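You operate a simulated robot arm through the tools that you are given. There is no shell and no other tool. Be economical: measure what you need, move in short steps, check, and stop when the job is done.

You are at the controls of a simulated robot arm. One attempt, no reset.

JOB
Wipe the sticky patch off the work top with the wet sponge.
Fine: wet and rinse it at the cold tap, press it out in the sink, leave it on the drain board, tap shut. What is to be rubbed or washed off counts as gone when no trace of it is left.

Only the result counts: the job must be done as asked and must still hold three seconds after the hand-in. Knocking over, shifting, dropping, spilling or breaking anything else fails it.

ROBOT AND FRAMES
A 6-joint arm with a two-finger parallel gripper on a trunk, on a base that drives. Base frame: it is fixed to the floor where the robot stands at the start and does not move with it; the origin is under the middle of the robot, x ahead of it, y to its left, z up; the surface under the hand at the start is at about z = 88. Lengths are in cm, angles in rad, forces in N, time in s.
With the tool pointing down near the work surface it reaches from about 32 to 70 cm from the robot's upright axis, wherever it stands. Its first joint turns from -2.897 to 2.897 rad. Places, roughly: blue tap lever [80, 70, 100]; bottom of the sink [60, 60, 70]; drain board [50, 10, 90]; sink [60, 60, 80]; sticky patch [50, -40, 90]. Payload 4.1 kg.
Tool frame: the origin (TCP) lies between the finger pads and is the grasp point; the fingertips stand 2.3 cm ahead of it; z points along the fingers, y is the line along which they close. The gripper opens to 9.4 cm. The fingers are 3.8 cm wide and 1 cm thick; the gripper's body (5.4 by 9.6 cm) begins 3.9 cm behind the TCP.
Orientation is that of the tool frame in the base frame, as a unit quaternion [x, y, z, w]. With the fingers straight down and closing along the base's y, the tool's x points along the base's -x, its y along +y and its z along -z.

CONTROLS
- The arm moves only by the tool drive_tool. Its argument "deltas" is a list of rows, each a list of 3 entries, a list of its own where there are three numbers: the shift along the tool's x, y, z in cm, then the turn, a rotation vector about the tool's x, y, z in rad, then the closure, from 0 (fully open) to 1 (shut). In form: [[[x, y, z], [wx, wy, wz], claw], ...]. A call has 1 to 20 rows; each row shifts and turns the commanded pose from where the row before left it, along the tool's axes as they then stand. A row lasts 0.2 s, in which the tool goes at most 5 cm and 0.15 rad; a call with a longer step from one row to the next is refused whole, and so is a gripper value outside its range. A pose out of reach is approached as far as the arm can. The call stops where the force on the tool passes 50 N (or 10 N more than at its start, if that is more) or the arm is blocked; 0.2 s more then pass. Each finger travels about 4.5 cm/s and halts on what it meets, pressing with about 37 N; the grip force reading is that of the motor and also rises with nothing between the fingers. The clock runs only during rows and for 0.2 s after the last one: add rows that do not move to give the fingers time. The reply holds the time, the measured pose of the TCP, the force on the tool along the base axes, the opening and the grip force, in the units named above and with some noise, with the torque about the TCP (base axes, N m) and any sound that the robot's microphone picked up.
- Cameras (640 x 400 px; columns grow to the right, rows downward): "scene" is now at [1.84, 16.72, 152.94]; the picture's right is [-0.10, -1.00, 0.00], its down [-0.72, 0.07, -0.69] and it looks along [0.69, -0.07, -0.72] (base axes); focal length 249 px, centre (320, 200). "wrist" rides on the gripper at [8.6, 1.6, -7.4] in the tool frame; the picture's right is [-0.18, 0.98, 0.00], its down [-0.58, -0.11, -0.81] and it looks along [-0.79, -0.15, 0.59] (tool axes); focal length 243 px, centre (320, 200). There is no depth. A picture from a camera that has moved, and an enlarged one, comes with that camera's place and axes in the base frame and with its lens. The place of the scene camera against the robot may be out by one fixed shift of up to 1.2 cm in any direction.
- grab_frame(camera): a new picture of that camera. It takes no simulated time.
- move_column(by): slides the trunk up (or, below 0, down) by that many cm; the arm and the scene camera ride with it, the base frame stays. It gives what a move gives, with no picture.
- steer(legs): drives the robot by 1 to 6 legs, each [ahead, turn to the left] in cm and rad, along the robot's own axes; the way and the turn of a leg run together, so that a leg with both is an arc; at most 150 cm and 3.142 rad a leg. The arm and the cameras ride along, it lands a little off, and it stops where it bumps. It gives what a move gives.
- turn_head(pan, tilt): turns the head with the scene camera to pan (to the left, within 2.705 rad either way) and tilt (down, from -0.506 to 1.204), counted from straight ahead of the robot. It gives what a move gives.
- enlarge(camera, box): a new picture of the part [left, top, right, bottom] of that camera's present view, enlarged. It takes no simulated time.
- sign_off(): hands the job in; it is judged then, once.

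Work in short steps. Places have to be worked out from the pictures, the camera data and where the tool is seen: move nearer, look again, correct. Check each grasp and each placing, and mend what went wrong. You have 120 turns and 90 pictures in all, those below and enlarged ones among them. Open the gripper and draw the arm clear of the work before you hand the job in, unless the task says otherwise; then end with one line.

The tools are called as name(argument=value, ...) on one line, values as JSON. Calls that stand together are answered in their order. drive_tool: Moves the arm, as the interface text tells. Its arguments: {"type":"object","properties":{"deltas":{"type":"array","items":{"type":"array"}}},"required":["deltas"]} The other tools are called the same way: move_column (by) slides the trunk up or down; steer (legs) drives the base; turn_head (pan, tilt) turns the head that bears the scene camera; grab_frame (camera) takes a picture; enlarge (camera, box) takes an enlarged picture of a part of a camera's view; sign_off () hands the job in.

At the start:

```text
t: 0.0
tcp_pos: [42.82, -3.35, 122.18]
orientation: [0.0, 1.0, 0.0, -0.001]
wrist_force: [0.1, 0.1, 0.1]
wrist_torque: [-0.02, 0.02, 0.0]
grip_width: 9.39
gripper_force: 0.1
trunk travel left (down, up): [-50.0, 9.0]
robot x, y, heading: [-0.29, 0.2, 0.005]
head pan, tilt: [-0.096, 0.81]
```

scene: 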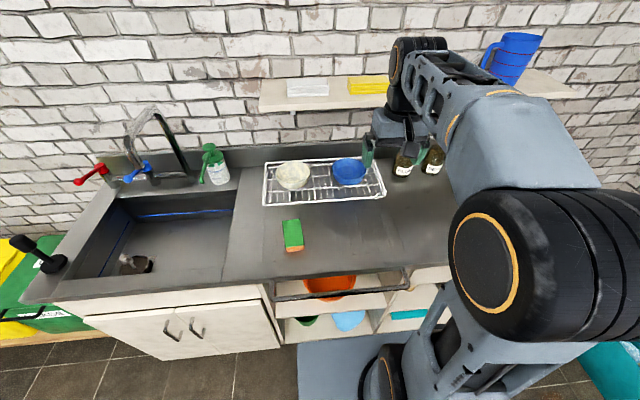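
wrist: 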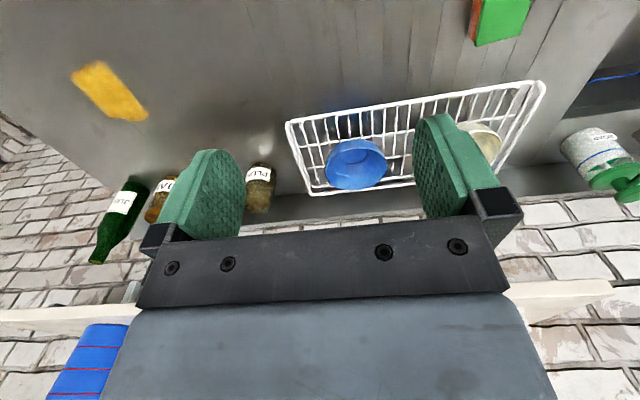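

I start by looking closer at the sink/sponge area and at the patch area.

enlarge(camera="scene", box=[0, 80, 320, 300])

enlarge(camera="wrist", box=[40, 0, 360, 200])

```text
1.82 times, centred on (160, 190) of scene
camera zoom: at [1.84, 16.72, 152.94], right [-0.1, -1.0, 0.0], down [-0.72, 0.07, -0.69], along [0.69, -0.07, -0.72], focal length 453 px, centre (611, 218)
```

zoom: 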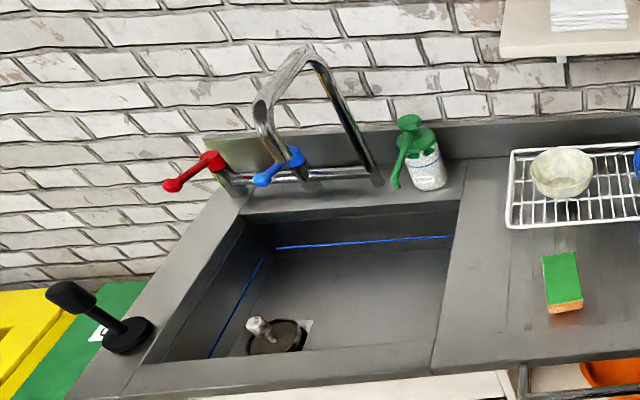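

```text
2.00 times, centred on (200, 100) of wrist
camera zoom: at [34.22, -1.56, 129.61], right [0.18, 0.98, 0.0], down [0.58, -0.11, 0.81], along [0.79, -0.15, -0.59], focal length 485 px, centre (560, 400)
```

zoom: 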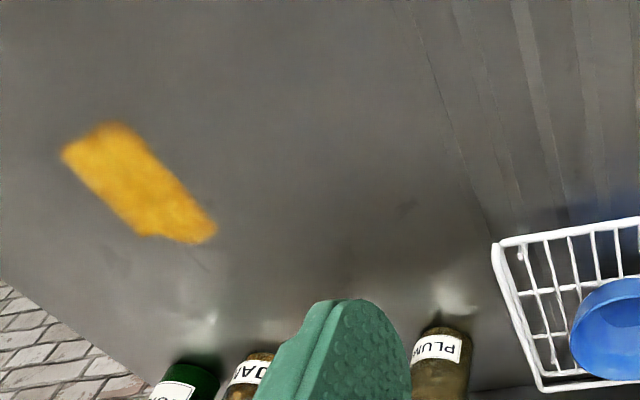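

The sponge lies near (48.5, 20.5) on the drain board; the yellow patch is near (50,-43). I look closer at the tap to understand levers and spout.

enlarge(camera="scene", box=[60, 90, 240, 202])

enlarge(camera="scene", box=[250, 200, 340, 260])

```text
3.56 times, centred on (150, 146) of scene
camera zoom: at [1.84, 16.72, 152.94], right [-0.1, -1.0, 0.0], down [-0.72, 0.07, -0.69], along [0.69, -0.07, -0.72], focal length 886 px, centre (924, 392)
```

zoom: 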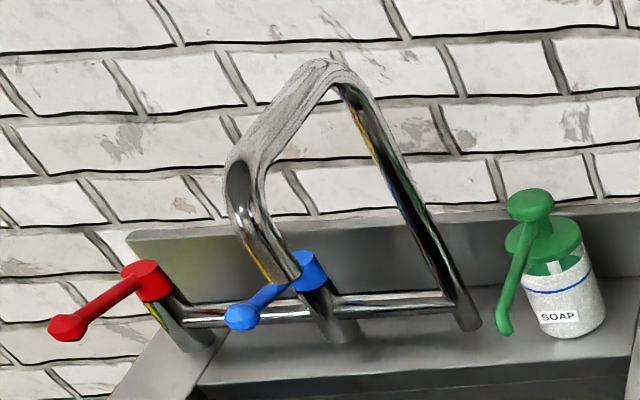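

```text
6.67 times, centred on (295, 230) of scene
camera zoom: at [1.84, 16.72, 152.94], right [-0.1, -1.0, 0.0], down [-0.72, 0.07, -0.69], along [0.69, -0.07, -0.72], focal length 1661 px, centre (487, 0)
```

zoom: 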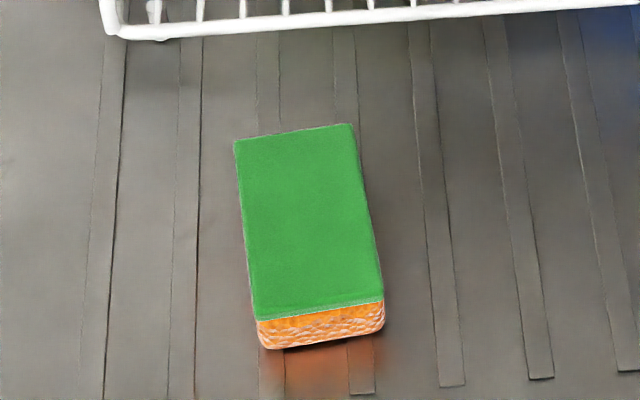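

The taps have levers turning about vertical stems (blue stem ≈ (75,69), tip ≈ (68,72)); spout outlet ≈ (66,64,106). I check the floor space to the left and right before driving.

turn_head(pan=1.2, tilt=0.8)

grab_frame(camera="scene")

turn_head(pan=-1.2, tilt=0.8)

grab_frame(camera="scene")

```text
t: 1.5
tcp_pos: [42.82, -3.15, 122.23]
orientation: [-0.001, 1.0, 0.001, 0.0]
wrist_force: [-0.2, 1.0, -0.1]
wrist_torque: [0.0, -0.01, 0.01]
grip_width: 9.4
gripper_force: 0.1
trunk travel left (down, up): [-50.0, 9.0]
robot x, y, heading: [0.29, -0.18, -0.0]
head pan, tilt: [1.201, 0.799]
```

```text
83 pictures are left
camera scene: at [-3.22, 25.02, 153.02], right [0.93, -0.36, 0.0], down [-0.26, -0.67, -0.7], along [0.25, 0.65, -0.72], focal length 249 px, centre (320, 200)
```

scene: 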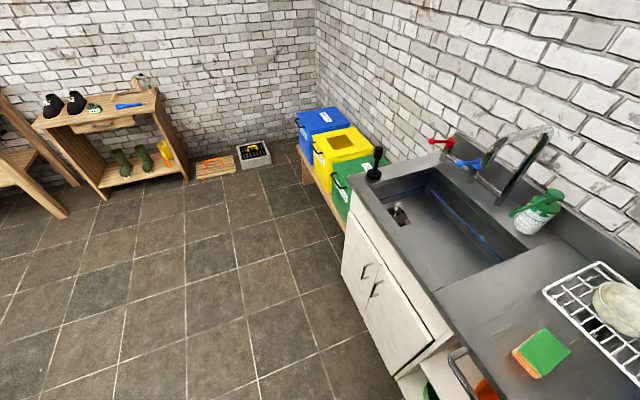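

```text
t: 3.7
tcp_pos: [42.9, -3.12, 122.24]
orientation: [0.001, 1.0, 0.0, 0.0]
wrist_force: [0.0, 0.2, 0.3]
wrist_torque: [0.01, 0.02, 0.01]
grip_width: 9.4
gripper_force: 0.2
trunk travel left (down, up): [-50.0, 9.0]
robot x, y, heading: [-0.21, -0.03, -0.002]
head pan, tilt: [-1.201, 0.799]
```

```text
82 pictures are left
camera scene: at [-3.22, 9.98, 153.02], right [-0.93, -0.36, 0.0], down [-0.26, 0.67, -0.7], along [0.25, -0.65, -0.72], focal length 249 px, centre (320, 200)
```

scene: 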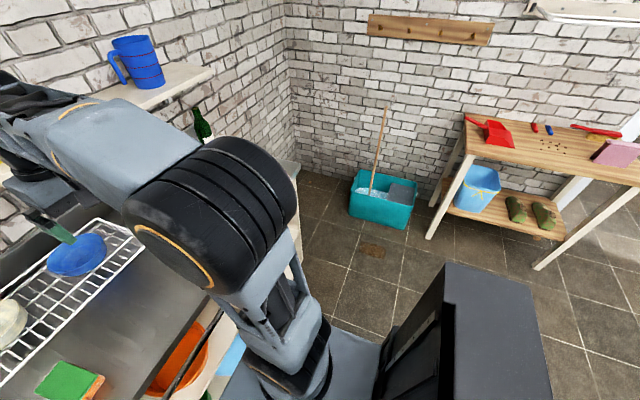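

Floor is clear. I drive to stand opposite the sink/sponge gap (y≈48): back off, turn left, ahead, turn right, forward.

steer(legs=[[-20, 0], [0, 1.571], [48, 0], [0, -1.571], [20, 0]])

turn_head(pan=0.2, tilt=0.75)

grab_frame(camera="scene")

grab_frame(camera="wrist")

```text
t: 16.5
tcp_pos: [43.58, 42.5, 122.13]
orientation: [0.014, 1.0, 0.0, 0.0]
wrist_force: [0.7, 0.4, -0.2]
wrist_torque: [-0.03, 0.05, 0.01]
grip_width: 9.42
gripper_force: 0.1
trunk travel left (down, up): [-50.0, 9.0]
robot x, y, heading: [1.19, 46.75, -0.032]
head pan, tilt: [-1.201, 0.799]
```

```text
t: 18.0
tcp_pos: [43.59, 42.5, 122.15]
orientation: [0.014, 1.0, 0.001, 0.0]
wrist_force: [-0.4, -0.3, -1.0]
wrist_torque: [0.03, 0.01, -0.01]
grip_width: 9.41
gripper_force: 0.1
trunk travel left (down, up): [-50.0, 9.0]
robot x, y, heading: [0.9, 46.86, -0.026]
head pan, tilt: [0.201, 0.75]
```

```text
81 pictures are left
camera scene: at [3.29, 65.95, 153.42], right [0.17, -0.99, 0.0], down [-0.67, -0.12, -0.73], along [0.72, 0.13, -0.68], focal length 249 px, centre (320, 200)
```

scene: 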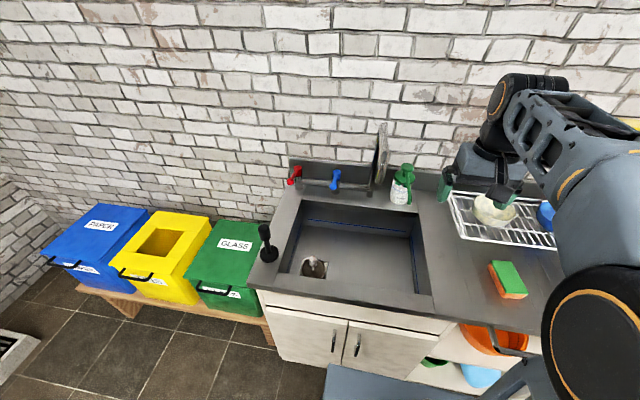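

```text
80 pictures are left
camera wrist: at [34.97, 44.37, 129.61], right [0.21, 0.98, 0.0], down [0.58, -0.12, 0.81], along [0.79, -0.17, -0.59], focal length 243 px, centre (320, 200)
```

wrist: 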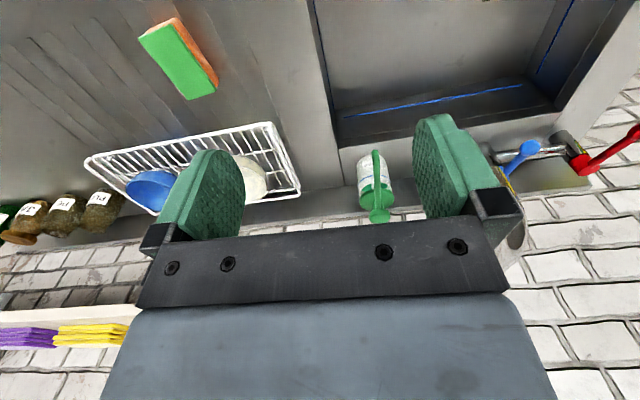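

I zoom on the tap and drain to triangulate from this second viewpoint.

enlarge(camera="scene", box=[260, 110, 440, 222])

enlarge(camera="scene", box=[250, 200, 430, 312])

enlarge(camera="scene", box=[450, 230, 560, 310])

```text
3.56 times, centred on (350, 166) of scene
camera zoom: at [3.29, 65.95, 153.42], right [0.17, -0.99, 0.0], down [-0.67, -0.12, -0.73], along [0.72, 0.13, -0.68], focal length 886 px, centre (213, 321)
```

zoom: 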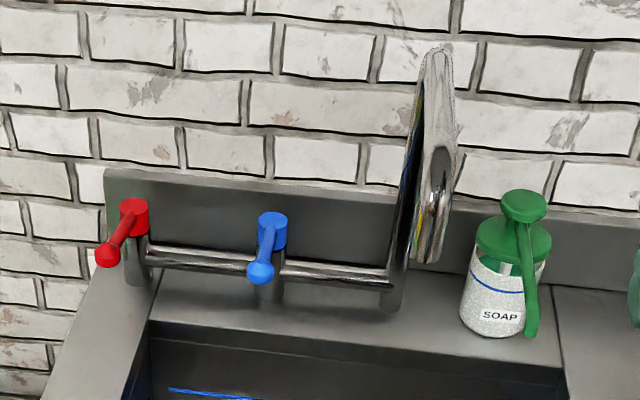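

```text
3.56 times, centred on (340, 256) of scene
camera zoom: at [3.29, 65.95, 153.42], right [0.17, -0.99, 0.0], down [-0.67, -0.12, -0.73], along [0.72, 0.13, -0.68], focal length 886 px, centre (249, 1)
```

zoom: 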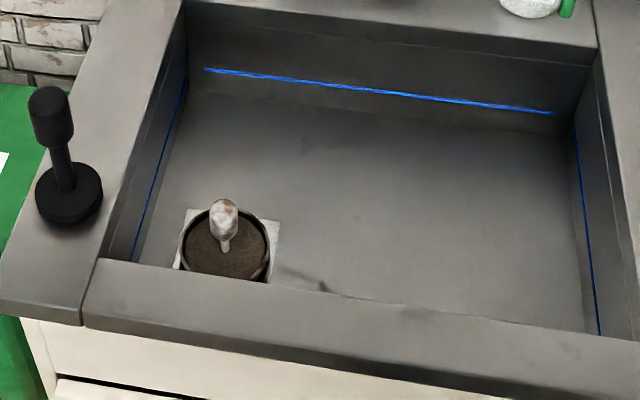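

```text
5.00 times, centred on (505, 270) of scene
camera zoom: at [3.29, 65.95, 153.42], right [0.17, -0.99, 0.0], down [-0.67, -0.12, -0.73], along [0.72, 0.13, -0.68], focal length 1246 px, centre (-605, -150)
```

zoom: 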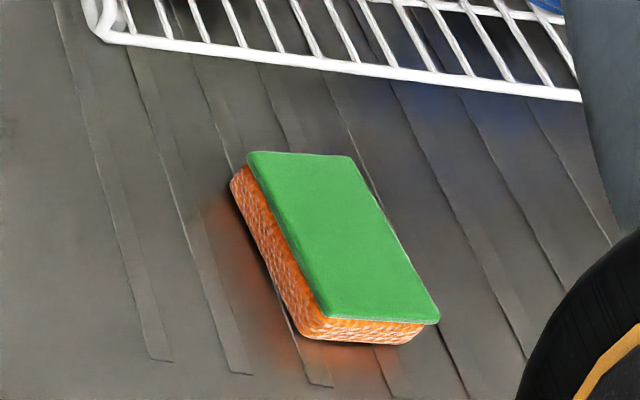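

Triangulated: spout outlet ≈ (57.5, 59.2, 112), lever tip ≈ (69.5, 73.3, 98.5), stem ≈ (80.8, 73.4). From y≈68 the arm can reach lever, stream and sponge without crossing the spout, so I shift there.

steer(legs=[[-15, 0], [0, 1.6], [21, 0], [0, -1.571], [16, 0]])

turn_head(pan=-0.15, tilt=0.75)

grab_frame(camera="scene")

grab_frame(camera="wrist")

```text
t: 29.4
tcp_pos: [44.85, 61.32, 122.07]
orientation: [0.026, 1.0, 0.0, 0.0]
wrist_force: [-0.2, -0.5, -0.8]
wrist_torque: [-0.01, 0.01, 0.0]
grip_width: 9.42
gripper_force: 0.1
trunk travel left (down, up): [-50.0, 9.0]
robot x, y, heading: [2.44, 67.06, -0.051]
head pan, tilt: [0.201, 0.75]
```

```text
t: 30.2
tcp_pos: [44.85, 61.53, 122.13]
orientation: [0.026, 1.0, 0.0, 0.0]
wrist_force: [1.0, 1.1, 0.3]
wrist_torque: [0.0, -0.02, 0.02]
grip_width: 9.41
gripper_force: 0.0
trunk travel left (down, up): [-50.0, 9.0]
robot x, y, heading: [2.23, 66.91, -0.056]
head pan, tilt: [-0.15, 0.75]
```

```text
76 pictures are left
camera scene: at [5.13, 82.99, 153.42], right [-0.2, -0.98, 0.0], down [-0.67, 0.14, -0.73], along [0.72, -0.15, -0.68], focal length 249 px, centre (320, 200)
```

scene: 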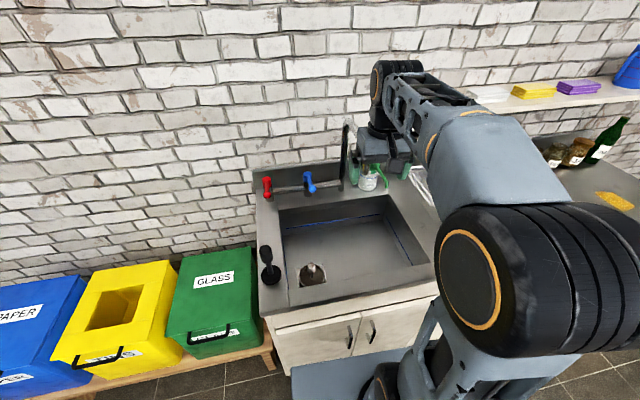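

```text
75 pictures are left
camera wrist: at [36.36, 63.49, 129.6], right [0.24, 0.97, 0.0], down [0.57, -0.14, 0.81], along [0.78, -0.19, -0.59], focal length 243 px, centre (320, 200)
```

wrist: 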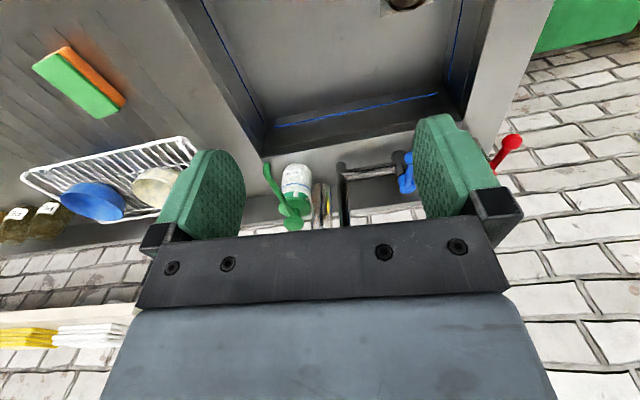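

The arm stands in front of the spout, so I first slide it left to y≈74, squaring its yaw, then look with the wrist camera at the lever.

drive_tool(deltas=[[[0, 4, 0], [0, 0, -0.052], 0.3], [[0, 4, 0], [0, 0, 0], 0.3], [[0, 4.3, 0], [0, 0, 0], 0.3], [[0, 0, 0], [0, 0, 0], 0.3]])

grab_frame(camera="wrist")

enlarge(camera="scene", box=[240, 110, 420, 222])

```text
t: 31.2
tcp_pos: [45.1, 73.82, 122.07]
orientation: [0.001, 1.0, 0.001, 0.001]
wrist_force: [0.1, -1.0, -0.7]
wrist_torque: [-0.01, 0.0, 0.02]
grip_width: 6.59
gripper_force: 0.0
trunk travel left (down, up): [-50.0, 9.0]
robot x, y, heading: [2.19, 66.78, -0.056]
head pan, tilt: [-0.15, 0.75]
```

```text
74 pictures are left
camera wrist: at [36.52, 75.45, 129.51], right [0.19, 0.98, 0.0], down [0.58, -0.11, 0.81], along [0.79, -0.15, -0.59], focal length 243 px, centre (320, 200)
```

wrist: 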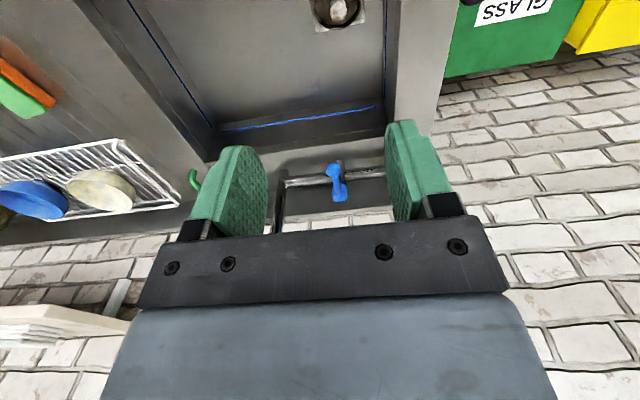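

```text
3.56 times, centred on (330, 166) of scene
camera zoom: at [5.14, 83.01, 153.42], right [-0.2, -0.98, 0.0], down [-0.67, 0.14, -0.73], along [0.72, -0.15, -0.68], focal length 886 px, centre (284, 321)
```

zoom: 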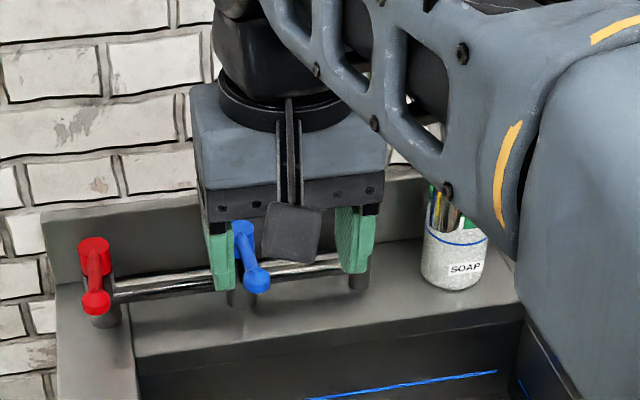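

Lever tip now ≈ (69.4, 72.3, 98.3). I move forward above it with the fingers straddling in y.

drive_tool(deltas=[[[-4.2, -1.5, 0], [0, 0, 0], 0.3], [[-4.2, 0, 0], [0, 0, 0], 0.3], [[-4.2, 0, 0], [0, 0, 0], 0.3], [[-4.2, 0, 0], [0, 0, 0], 0.3], [[-4.2, 0, 0], [0, 0, 0], 0.3], [[-4.2, 0, 3], [0, 0, 0], 0.3], [[0, 0, 4], [0, 0, 0], 0.3], [[0, 0, 4], [0, 0, 0], 0.3], [[0, 0, 0], [0, 0, 0], 0.3]])

enlarge(camera="scene", box=[240, 110, 420, 222])

grab_frame(camera="wrist")

```text
refused: row 6 steps farther than a row can; nothing moved
```

```text
3.56 times, centred on (330, 166) of scene
camera zoom: at [5.14, 83.01, 153.42], right [-0.2, -0.98, 0.0], down [-0.67, 0.14, -0.73], along [0.72, -0.15, -0.68], focal length 886 px, centre (284, 321)
```

zoom: 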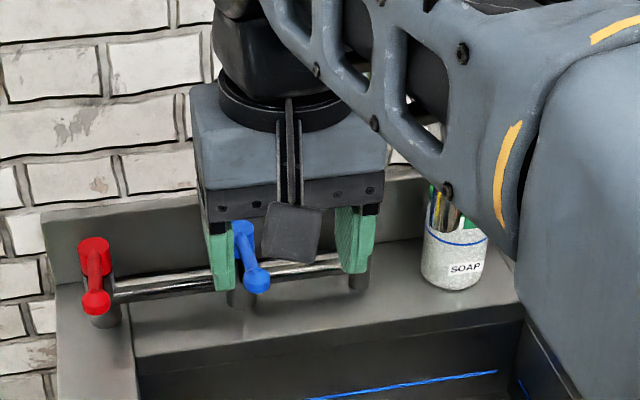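

```text
71 pictures are left
camera wrist: at [36.52, 75.45, 129.51], right [0.19, 0.98, 0.0], down [0.58, -0.11, 0.81], along [0.79, -0.15, -0.59], focal length 243 px, centre (320, 200)
```

wrist: 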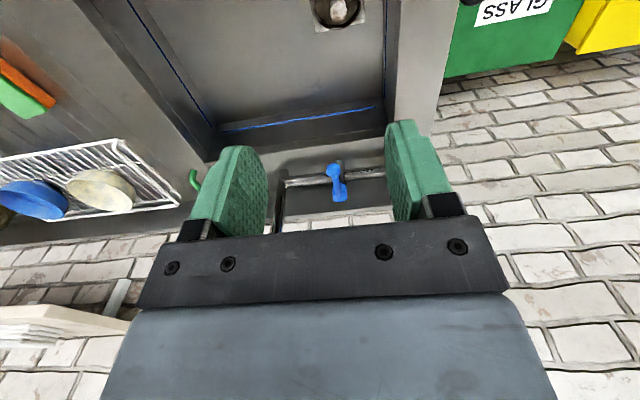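

One row was too long; I repeat it in legal steps.

drive_tool(deltas=[[[-4.2, -1.5, 0], [0, 0, 0], 0.3], [[-4.2, 0, 0], [0, 0, 0], 0.3], [[-4.2, 0, 0], [0, 0, 0], 0.3], [[-4.2, 0, 0], [0, 0, 0], 0.3], [[-4.2, 0, 0], [0, 0, 0], 0.3], [[-4.2, 0, 0], [0, 0, 0], 0.3], [[0, 0, 4], [0, 0, 0], 0.3], [[0, 0, 4], [0, 0, 0], 0.3], [[0, 0, 4], [0, 0, 0], 0.3], [[0, 0, 0], [0, 0, 0], 0.3]])

enlarge(camera="scene", box=[240, 110, 420, 222])

grab_frame(camera="wrist")

```text
t: 33.4
tcp_pos: [65.22, 72.1, 109.12]
orientation: [0.0, 1.0, 0.0, 0.0]
wrist_force: [0.4, -0.5, 0.5]
wrist_torque: [0.0, 0.02, 0.01]
grip_width: 6.57
gripper_force: 0.0
out of reach, approached as far as the arm can: row 5, 6
trunk travel left (down, up): [-50.0, 9.0]
robot x, y, heading: [2.41, 67.08, -0.049]
head pan, tilt: [-0.15, 0.75]
```

```text
3.56 times, centred on (330, 166) of scene
camera zoom: at [5.14, 82.99, 153.42], right [-0.2, -0.98, 0.0], down [-0.67, 0.14, -0.73], along [0.72, -0.15, -0.68], focal length 886 px, centre (284, 321)
```

zoom: 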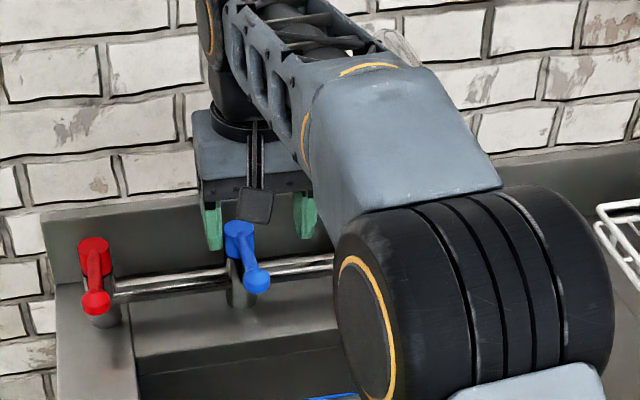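

```text
69 pictures are left
camera wrist: at [56.62, 73.7, 116.59], right [0.19, 0.98, 0.0], down [0.58, -0.11, 0.81], along [0.79, -0.15, -0.59], focal length 243 px, centre (320, 200)
```

wrist: 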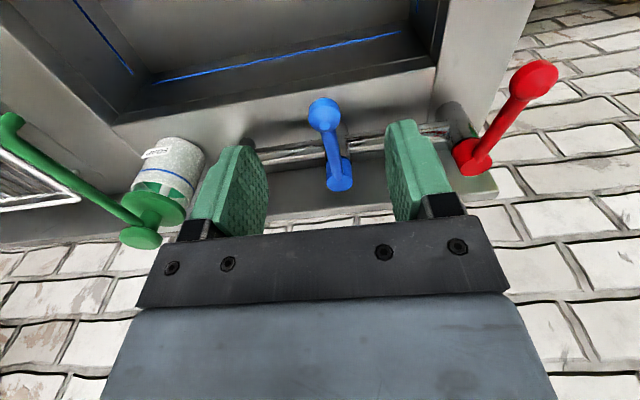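

Lever tip refined to ≈ (68.9, 71.8, 98). I descend and advance to (70, 71.9, 98.5) with the lever between the fingers.

drive_tool(deltas=[[[-1, 0, 4], [0, 0, 0], 0.3], [[-2, -0.2, 3.5], [0, 0, 0], 0.3], [[-1.8, 0, 3], [0, 0, 0], 0.3], [[0, 0, 0], [0, 0, 0], 0.3]])

grab_frame(camera="wrist")

enlarge(camera="scene", box=[240, 110, 420, 222])

```text
t: 34.4
tcp_pos: [70.11, 71.74, 98.57]
orientation: [0.0, 1.0, 0.0, -0.001]
wrist_force: [-0.1, -0.2, 0.0]
wrist_torque: [0.03, 0.06, -0.01]
grip_width: 6.58
gripper_force: 0.1
trunk travel left (down, up): [-50.0, 9.0]
robot x, y, heading: [2.08, 66.99, -0.051]
head pan, tilt: [-0.15, 0.75]
```

```text
68 pictures are left
camera wrist: at [61.43, 73.42, 105.97], right [0.18, 0.98, 0.0], down [0.58, -0.11, 0.81], along [0.79, -0.15, -0.59], focal length 243 px, centre (320, 200)
```

wrist: 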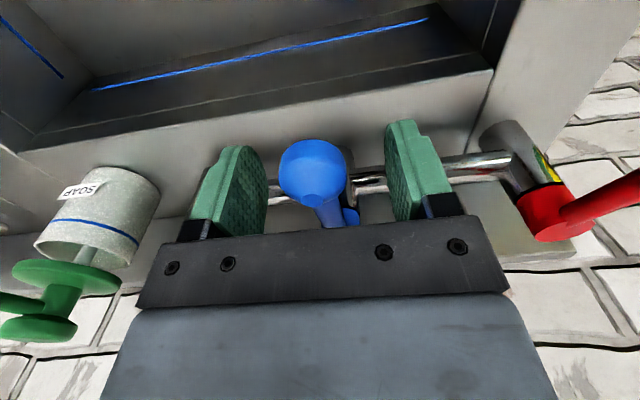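

```text
3.56 times, centred on (330, 166) of scene
camera zoom: at [5.16, 82.99, 153.42], right [-0.2, -0.98, 0.0], down [-0.67, 0.14, -0.73], along [0.72, -0.15, -0.68], focal length 886 px, centre (284, 321)
```

zoom: 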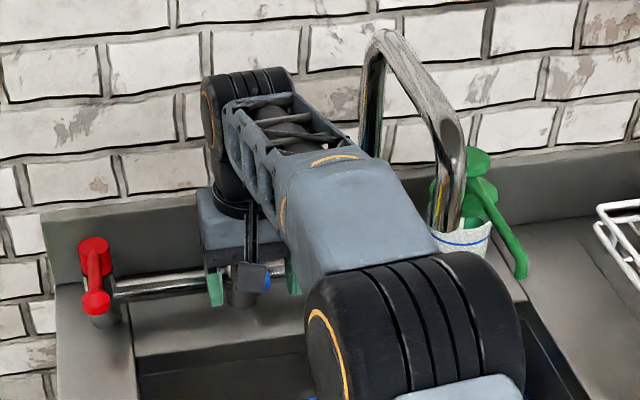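

The lever sits between the fingers. I test turning it toward +y (away from the spout), watching the force.

drive_tool(deltas=[[[0, 1.5, 0], [0, 0, 0], 0.3], [[0, 1.5, 0], [0, 0, 0], 0.3], [[0, 1, 0], [0, 0, 0], 0.3], [[0, 1, 0], [0, 0, 0], 0.3], [[0, 0, 0], [0, 0, 0], 0.3]])

grab_frame(camera="wrist")

```text
t: 35.4
tcp_pos: [70.04, 74.74, 98.57]
orientation: [0.01, 1.0, -0.006, -0.002]
wrist_force: [-6.3, -35.0, 2.5]
wrist_torque: [0.18, 0.24, 0.37]
grip_width: 8.13
gripper_force: 18.2
trunk travel left (down, up): [-50.0, 9.0]
robot x, y, heading: [2.24, 67.02, -0.069]
head pan, tilt: [-0.15, 0.75]
stopped in row 5: the force on the tool passed its limit at 53 N (the readings are from after the stop); the commanded pose is now the measured one
```

```text
66 pictures are left
camera wrist: at [61.45, 76.73, 106.0], right [0.2, 0.98, -0.01], down [0.58, -0.11, 0.8], along [0.79, -0.17, -0.59], focal length 243 px, centre (320, 200)
```

wrist: 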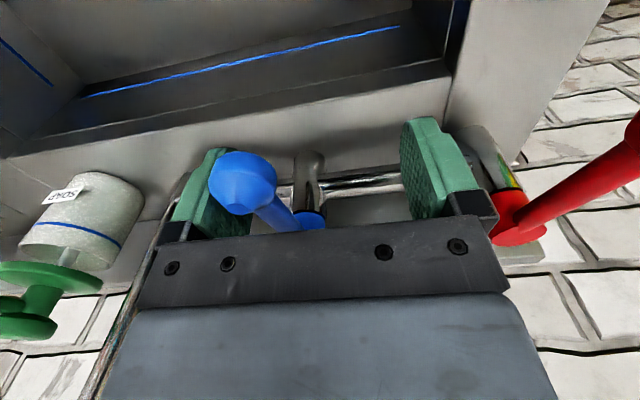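

+y is the shut stop, so it opens toward −y. I lift out, close the fingers and go to the +y side of the lever tip to push it toward −y (keeping the hand clear of the spout).

drive_tool(deltas=[[[0, -1.8, 0], [0, 0, 0], 0.3], [[0, -1, -3], [0, 0, 0], 0.3], [[0, 0, -4], [0, 0, 0], 0.6], [[0, 2, 0], [0, 0, 0], 1], [[0, 2.2, 0], [0, 0, 0], 1], [[0, 0, 0], [0, 0, 0], 1], [[0, 0, 0], [0, 0, 0], 1]])

grab_frame(camera="wrist")

```text
t: 37.0
tcp_pos: [70.3, 77.05, 105.44]
orientation: [0.005, 1.0, -0.005, -0.002]
wrist_force: [0.2, 0.2, 0.0]
wrist_torque: [-0.02, 0.0, -0.01]
grip_width: 0.0
gripper_force: 36.8
trunk travel left (down, up): [-50.0, 9.0]
robot x, y, heading: [2.13, 67.0, -0.063]
head pan, tilt: [-0.15, 0.75]
```

```text
65 pictures are left
camera wrist: at [61.6, 78.94, 112.87], right [0.2, 0.98, -0.01], down [0.58, -0.11, 0.81], along [0.79, -0.16, -0.59], focal length 243 px, centre (320, 200)
```

wrist: 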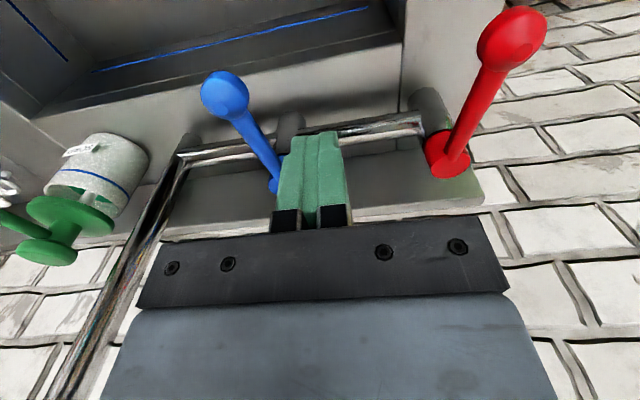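

The lever lies to the −y side of the closed fingers. I descend beside it and push −y to about y≈69.5.

drive_tool(deltas=[[[0, 0, 3.5], [0, 0, 0], 1], [[0, 0, 3], [0, 0, 0], 1], [[0, -2, 0], [0, 0, 0], 1], [[0, -2, 0], [0, 0, 0], 1], [[0, -1, 0], [0, 0, 0], 1], [[0, -1, 0], [0, 0, 0], 1], [[0, -1, 0], [0, 0, 0], 1], [[0, -0.5, 0], [0, 0, 0], 1]])

grab_frame(camera="wrist")

grab_frame(camera="scene")

```text
t: 38.8
tcp_pos: [69.82, 69.63, 98.99]
orientation: [0.006, 1.0, -0.004, -0.002]
wrist_force: [-0.8, -0.2, -0.4]
wrist_torque: [0.0, -0.01, -0.02]
grip_width: 0.0
gripper_force: 37.6
trunk travel left (down, up): [-50.0, 9.0]
robot x, y, heading: [2.35, 66.52, -0.065]
head pan, tilt: [-0.15, 0.75]
```

```text
64 pictures are left
camera wrist: at [61.35, 71.43, 106.47], right [0.2, 0.98, -0.01], down [0.58, -0.11, 0.81], along [0.79, -0.16, -0.59], focal length 243 px, centre (320, 200)
```

wrist: 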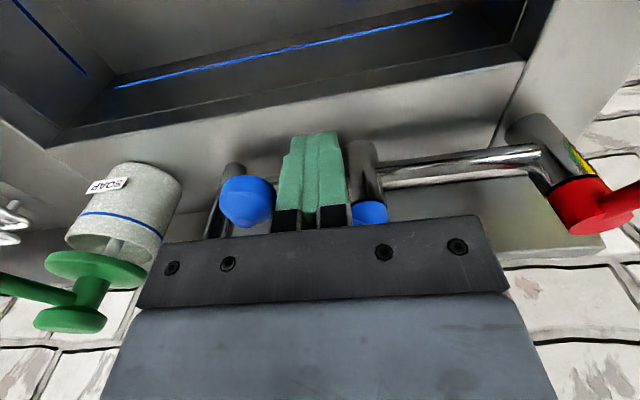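

```text
63 pictures are left
camera scene: at [5.28, 82.94, 153.42], right [-0.21, -0.98, 0.0], down [-0.67, 0.14, -0.73], along [0.71, -0.15, -0.68], focal length 249 px, centre (320, 200)
```

scene: 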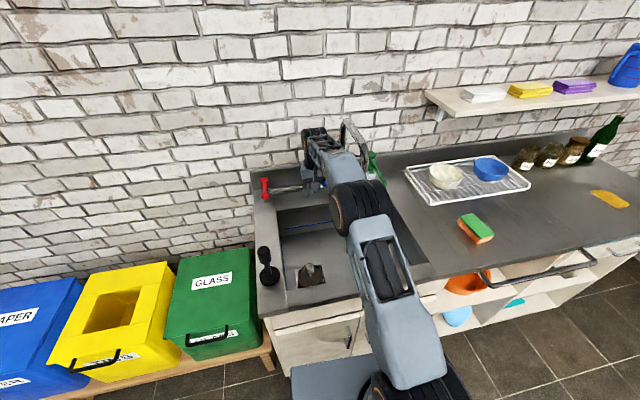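

The lever turned without resistance by ~0.5 rad. I lift off and pull back to see whether water is running.

drive_tool(deltas=[[[0, 1.5, -3], [0, 0, 0], 1], [[0, 1.5, -4], [0, 0, 0], 1], [[4, 1, -2], [0, 0, 0], 1], [[4.5, 0, -2], [0, 0, 0], 1], [[4.5, 0, -2], [0, 0, 0], 1], [[4.5, 0, 0], [0, 0, 0], 1], [[4.5, 0, 0], [0, 0, 0], 1]])

enlarge(camera="scene", box=[240, 110, 440, 300])

grab_frame(camera="wrist")

```text
t: 40.4
tcp_pos: [48.11, 73.85, 111.93]
orientation: [0.006, 1.0, -0.004, -0.003]
wrist_force: [-0.1, 0.1, -0.1]
wrist_torque: [0.01, -0.01, 0.01]
grip_width: 0.0
gripper_force: 36.6
trunk travel left (down, up): [-50.0, 9.0]
robot x, y, heading: [2.24, 67.1, -0.062]
head pan, tilt: [-0.15, 0.75]
```

```text
2.11 times, centred on (340, 205) of scene
camera zoom: at [5.22, 82.93, 153.42], right [-0.21, -0.98, 0.0], down [-0.67, 0.14, -0.73], along [0.71, -0.15, -0.68], focal length 525 px, centre (278, 190)
```

zoom: 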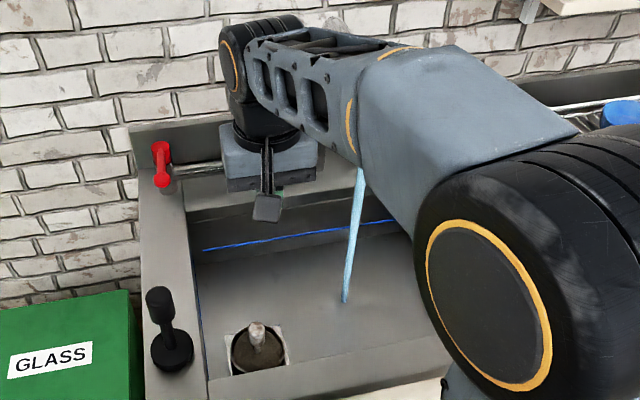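

```text
61 pictures are left
camera wrist: at [39.45, 75.73, 119.5], right [0.2, 0.98, -0.01], down [0.58, -0.11, 0.81], along [0.79, -0.16, -0.59], focal length 243 px, centre (320, 200)
```

wrist: 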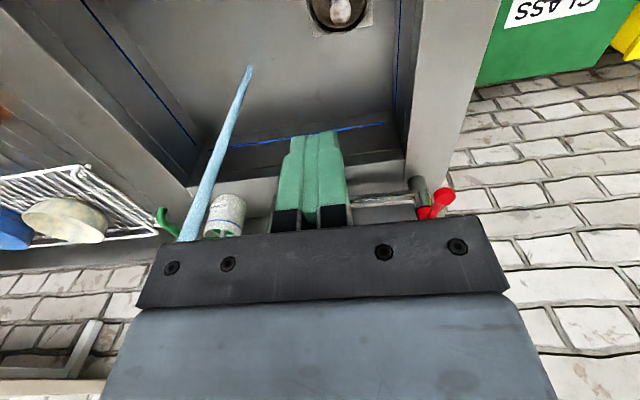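

Water runs, stream ≈ (59.3, 58). Sponge centre ≈ (47.8, 20.8). I move across at z≈116, x≈44 (in front of the spout) and open the fingers.

drive_tool(deltas=[[[2.5, -3, -3], [0, 0, 0], 0.5], [[1.5, -4, -2], [0, 0, 0], 0.2], [[0, -4.7, 0], [0, 0, 0], 0], [[0, -4.7, 0], [0, 0, 0], 0], [[0, -4.7, 0], [0, 0, 0], 0], [[0, -4.7, 0], [0, 0, 0], 0], [[0, -4.7, 0], [0, 0, 0], 0], [[0, -4.7, 0], [0, 0, 0], 0], [[0, -4.7, 0], [0, 0, 0], 0], [[0, -4.7, 0], [0, 0, 0], 0], [[0, -4.7, 0], [0, 0, 0], 0], [[0, -3.5, 2], [0, 0, 0], 0], [[-1, 0, 4], [0, 0, 0], 0], [[0, 0, 0], [0, 0, 0], 0]])

grab_frame(camera="wrist")

enlarge(camera="scene", box=[240, 110, 640, 360])

```text
t: 43.4
tcp_pos: [44.31, 21.32, 111.54]
orientation: [0.005, 1.0, -0.004, -0.002]
wrist_force: [0.8, 0.0, 0.5]
wrist_torque: [0.05, 0.01, -0.03]
grip_width: 9.4
gripper_force: 0.0
trunk travel left (down, up): [-50.0, 9.0]
robot x, y, heading: [2.48, 67.14, -0.063]
head pan, tilt: [-0.15, 0.75]
```

```text
60 pictures are left
camera wrist: at [35.77, 23.2, 119.04], right [0.2, 0.98, -0.01], down [0.58, -0.11, 0.81], along [0.79, -0.16, -0.59], focal length 243 px, centre (320, 200)
```

wrist: 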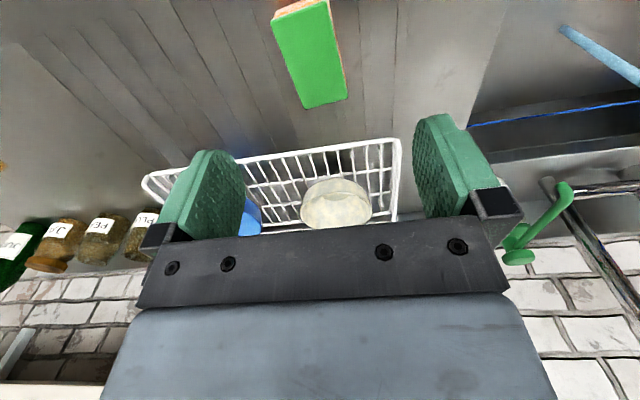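

```text
1.60 times, centred on (440, 235) of scene
camera zoom: at [5.28, 82.94, 153.42], right [-0.21, -0.98, 0.0], down [-0.67, 0.14, -0.73], along [0.71, -0.15, -0.68], focal length 399 px, centre (128, 144)
```

zoom: 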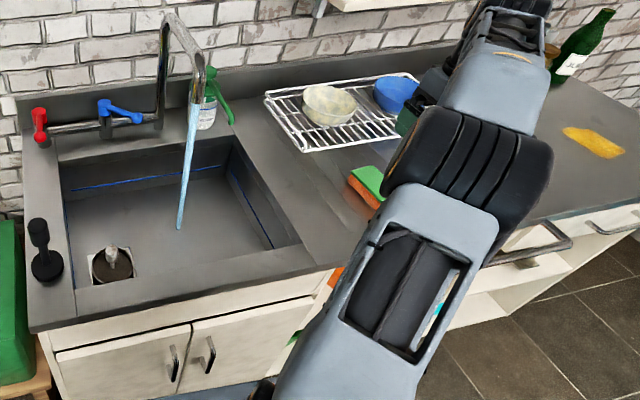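

Wrist view puts the sponge centre at ≈ (47.9, 20.1), yaw ≈ 0.09. I align and descend in two stages.

drive_tool(deltas=[[[-2, -1.3, 2], [0, 0, -0.095], 0], [[0, 0, 4], [0, 0, 0], 0], [[0, 0, 4], [0, 0, 0], 0], [[0, 0, 4], [0, 0, 0], 0], [[0, 0, 0], [0, 0, 0], 0]])

grab_frame(camera="wrist")

```text
t: 44.6
tcp_pos: [46.34, 19.74, 97.5]
orientation: [-0.042, 0.999, -0.005, -0.002]
wrist_force: [0.3, 0.0, -0.9]
wrist_torque: [0.05, -0.01, 0.01]
grip_width: 9.39
gripper_force: 0.1
trunk travel left (down, up): [-50.0, 9.0]
robot x, y, heading: [1.98, 66.62, -0.067]
head pan, tilt: [-0.15, 0.75]
```

```text
58 pictures are left
camera wrist: at [37.62, 20.77, 105.06], right [0.1, 0.99, -0.01], down [0.59, -0.05, 0.81], along [0.8, -0.09, -0.59], focal length 243 px, centre (320, 200)
```

wrist: 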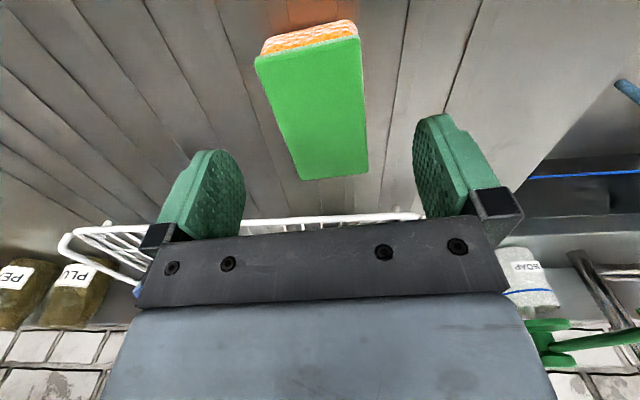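

The sponge is centred between the fingers. I descend to fingertip height ≈ 89 and close.

drive_tool(deltas=[[[0, 0, 4], [0, 0, 0], 0], [[0, 0, 2.3], [0, 0, 0], 0], [[0, 0, 0], [0, 0, 0], 0], [[0, 0, 0], [0, 0, 0], 0.5], [[0, 0, 0], [0, 0, 0], 0.7], [[0, 0, 0], [0, 0, 0], 0.7], [[0, 0, 0], [0, 0, 0], 0.7]])

grab_frame(camera="wrist")

```text
t: 46.2
tcp_pos: [46.29, 19.92, 91.2]
orientation: [-0.042, 0.999, -0.004, -0.002]
wrist_force: [-0.8, -1.0, 0.0]
wrist_torque: [0.06, 0.05, 0.0]
grip_width: 5.67
gripper_force: 36.9
trunk travel left (down, up): [-50.0, 9.0]
robot x, y, heading: [2.07, 66.8, -0.068]
head pan, tilt: [-0.15, 0.75]
```

```text
57 pictures are left
camera wrist: at [37.53, 20.85, 98.69], right [0.1, 0.99, -0.01], down [0.59, -0.05, 0.8], along [0.8, -0.09, -0.59], focal length 243 px, centre (320, 200)
```

wrist: 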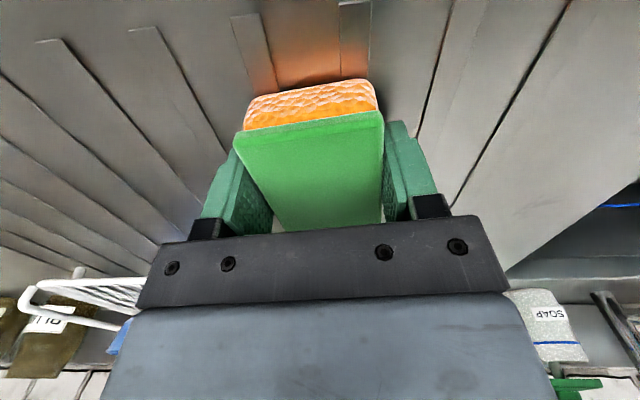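

Held at 5.67 cm (the sponge resists the grip). I lift it and carry it to the sink side at z≈110, x≈44.

drive_tool(deltas=[[[0, 0, -3], [0, 0, 0], 0.7], [[0, 0, -4], [0, 0, 0], 0.7], [[0, 0, -4.5], [0, 0, 0], 0.7], [[0, 0, -4.5], [0, 0, 0], 0.7], [[2, 3, 0], [0, 0, 0.09], 0.7], [[0, 4.7, 0], [0, 0, 0], 0.7], [[0, 4.7, 0], [0, 0, 0], 0.7], [[0, 4.7, 0], [0, 0, 0], 0.7], [[0, 4.7, 0], [0, 0, 0], 0.7], [[0, 4.7, 0], [0, 0, 0], 0.7], [[0, 4.7, 0], [0, 0, 0], 0.7], [[0, 4.7, 0], [0, 0, 0], 0.7], [[0, 2, 0], [0, 0, 0], 0.7]])

grab_frame(camera="wrist")

```text
t: 49.0
tcp_pos: [44.35, 57.64, 106.93]
orientation: [0.004, 1.0, -0.005, -0.002]
wrist_force: [0.7, 0.7, -0.4]
wrist_torque: [-0.05, -0.02, 0.0]
grip_width: 5.7
gripper_force: 37.1
trunk travel left (down, up): [-50.0, 9.0]
robot x, y, heading: [2.53, 66.72, -0.067]
head pan, tilt: [-0.15, 0.75]
```

```text
56 pictures are left
camera wrist: at [35.72, 59.54, 114.38], right [0.19, 0.98, -0.01], down [0.58, -0.11, 0.81], along [0.79, -0.16, -0.59], focal length 243 px, centre (320, 200)
```

wrist: 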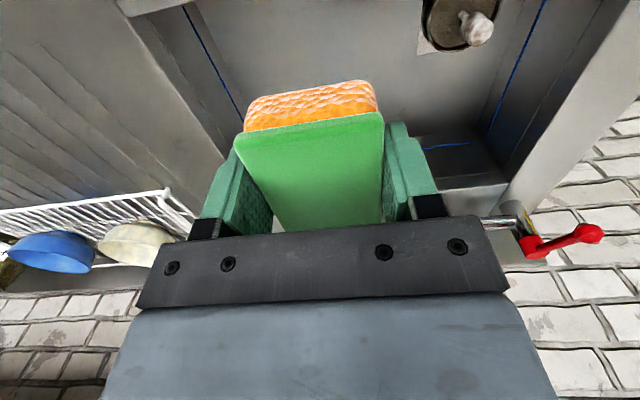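

Now I tilt the hand forward 0.6 rad, lower it, and then advance the sponge into the stream.

drive_tool(deltas=[[[0, 0, 0], [0, -0.12, 0], 0.7], [[0, 0, 0], [0, -0.12, 0], 0.7], [[0, 0, 0], [0, -0.12, 0], 0.7], [[0, 0, 0], [0, -0.12, 0], 0.7], [[0, 0, 0], [0, -0.12, 0], 0.7], [[2.26, 0, 3.3], [0, 0, 0], 0.7], [[2.26, 0, 3.3], [0, 0, 0], 0.7], [[2.26, 0, 3.3], [0, 0, 0], 0.7], [[0, 0, 0], [0, 0, 0], 0.7]])

enlarge(camera="scene", box=[240, 110, 440, 300])

grab_frame(camera="wrist")

```text
t: 51.0
tcp_pos: [44.47, 57.44, 94.88]
orientation: [0.002, 0.956, -0.004, 0.293]
wrist_force: [0.0, 0.5, 0.0]
wrist_torque: [-0.01, 0.01, 0.0]
grip_width: 5.7
gripper_force: 37.0
trunk travel left (down, up): [-50.0, 9.0]
robot x, y, heading: [2.1, 67.08, -0.061]
head pan, tilt: [-0.15, 0.75]
```

```text
2.11 times, centred on (340, 205) of scene
camera zoom: at [5.29, 82.93, 153.42], right [-0.21, -0.98, 0.0], down [-0.67, 0.14, -0.73], along [0.71, -0.15, -0.68], focal length 525 px, centre (278, 190)
```

zoom: 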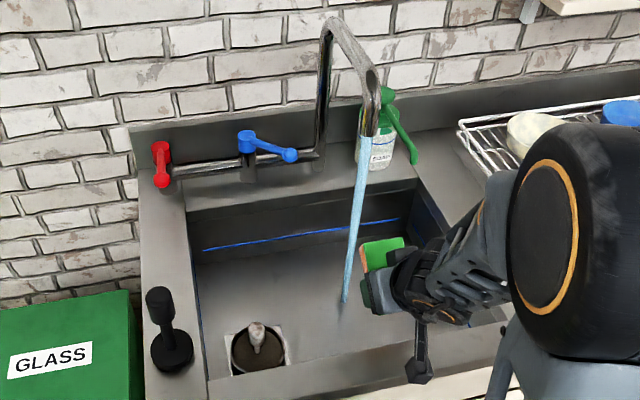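

```text
54 pictures are left
camera wrist: at [33.09, 59.24, 96.13], right [0.16, 0.98, 0.09], down [0.03, -0.1, 0.99], along [0.99, -0.16, -0.04], focal length 243 px, centre (320, 200)
```

wrist: 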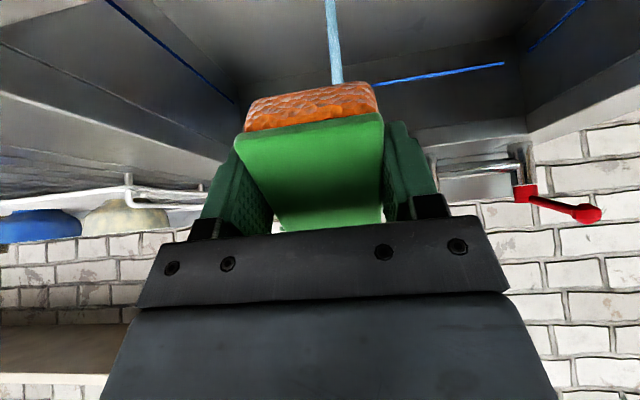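

Stream lines up with the sponge (y≈58). I advance 12.5 cm so it falls on the sponge and hold a bit.

drive_tool(deltas=[[[-3.44, 0.5, 2.35], [0, 0, 0], 0.7], [[-3.44, 0, 2.35], [0, 0, 0], 0.7], [[-3.44, 0, 2.35], [0, 0, 0], 0.7], [[0, 0, 0], [0, 0, 0], 0.7], [[0, 0, 0], [0, 0, 0], 0.7], [[0, 0, 0], [0, 0, 0], 0.7], [[0, 0, 0], [0, 0, 0], 0.7], [[0, 0, 0], [0, 0, 0], 0.7], [[0, 0, 0], [0, 0, 0], 0.7]])

enlarge(camera="scene", box=[240, 110, 440, 300])

grab_frame(camera="wrist")

```text
t: 53.0
tcp_pos: [56.98, 57.94, 94.65]
orientation: [0.002, 0.956, -0.005, 0.293]
wrist_force: [0.3, -0.1, -0.3]
wrist_torque: [-0.04, 0.0, -0.02]
grip_width: 5.7
gripper_force: 37.0
trunk travel left (down, up): [-50.0, 9.0]
robot x, y, heading: [2.32, 67.34, -0.062]
head pan, tilt: [-0.15, 0.75]
```

```text
2.11 times, centred on (340, 205) of scene
camera zoom: at [5.28, 82.93, 153.42], right [-0.21, -0.98, 0.0], down [-0.67, 0.14, -0.73], along [0.71, -0.15, -0.68], focal length 525 px, centre (278, 190)
```

zoom: 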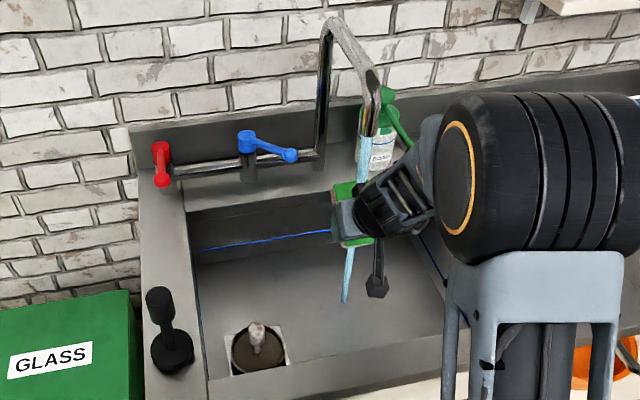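

```text
52 pictures are left
camera wrist: at [45.75, 59.78, 95.99], right [0.16, 0.98, 0.09], down [0.03, -0.1, 0.99], along [0.99, -0.16, -0.04], focal length 243 px, centre (320, 200)
```

wrist: 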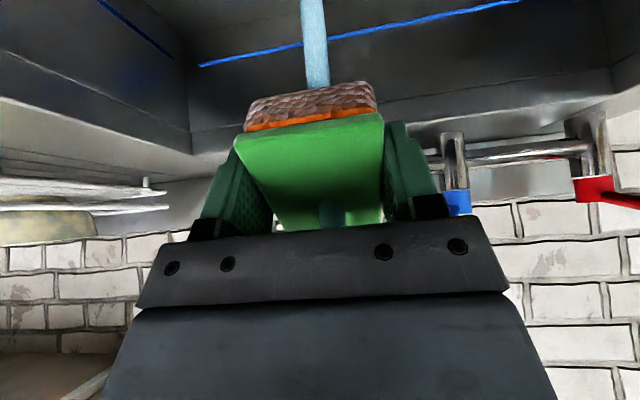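

The sponge is darkening with water. I hold ~2 s longer, then back out and look for dripping.

drive_tool(deltas=[[[0, 0, 0], [0, 0, 0], 0.7], [[0, 0, 0], [0, 0, 0], 0.7], [[0, 0, 0], [0, 0, 0], 0.7], [[0, 0, 0], [0, 0, 0], 0.7], [[0, 0, 0], [0, 0, 0], 0.7], [[0, 0, 0], [0, 0, 0], 0.7], [[0, 0, 0], [0, 0, 0], 0.7], [[0, 0, 0], [0, 0, 0], 0.7], [[3.44, 0, -2.35], [0, 0, 0], 0.7], [[3.44, 0, -2.35], [0, 0, 0], 0.7], [[0, 0, 0], [0, 0, 0], 0.7]])

enlarge(camera="scene", box=[280, 180, 440, 280])

grab_frame(camera="wrist")

```text
t: 55.4
tcp_pos: [48.86, 58.12, 94.82]
orientation: [0.002, 0.956, -0.005, 0.294]
wrist_force: [-0.5, 0.1, -0.3]
wrist_torque: [0.05, 0.01, 0.0]
grip_width: 5.71
gripper_force: 37.1
trunk travel left (down, up): [-50.0, 9.0]
robot x, y, heading: [1.92, 66.84, -0.061]
head pan, tilt: [-0.15, 0.75]
```

```text
4.00 times, centred on (360, 230) of scene
camera zoom: at [5.26, 82.93, 153.42], right [-0.21, -0.98, 0.0], down [-0.67, 0.14, -0.73], along [0.71, -0.15, -0.68], focal length 997 px, centre (160, 80)
```

zoom: 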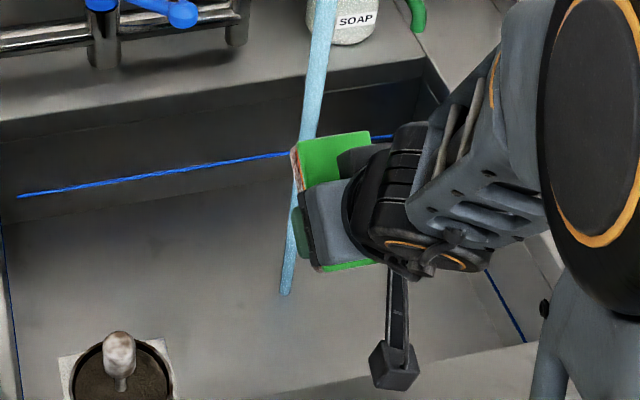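

```text
50 pictures are left
camera wrist: at [37.42, 59.74, 96.04], right [0.16, 0.98, 0.09], down [0.03, -0.1, 0.99], along [0.99, -0.15, -0.04], focal length 243 px, centre (320, 200)
```

wrist: 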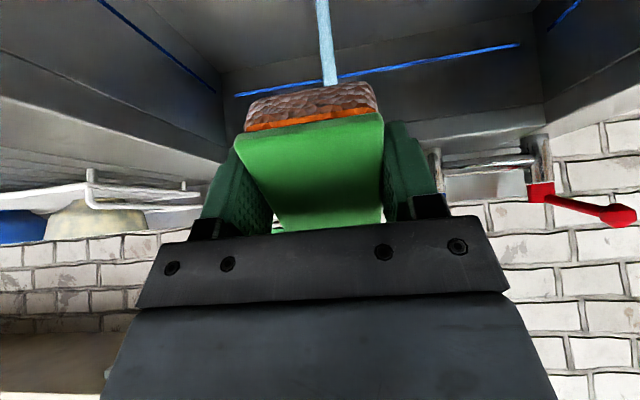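

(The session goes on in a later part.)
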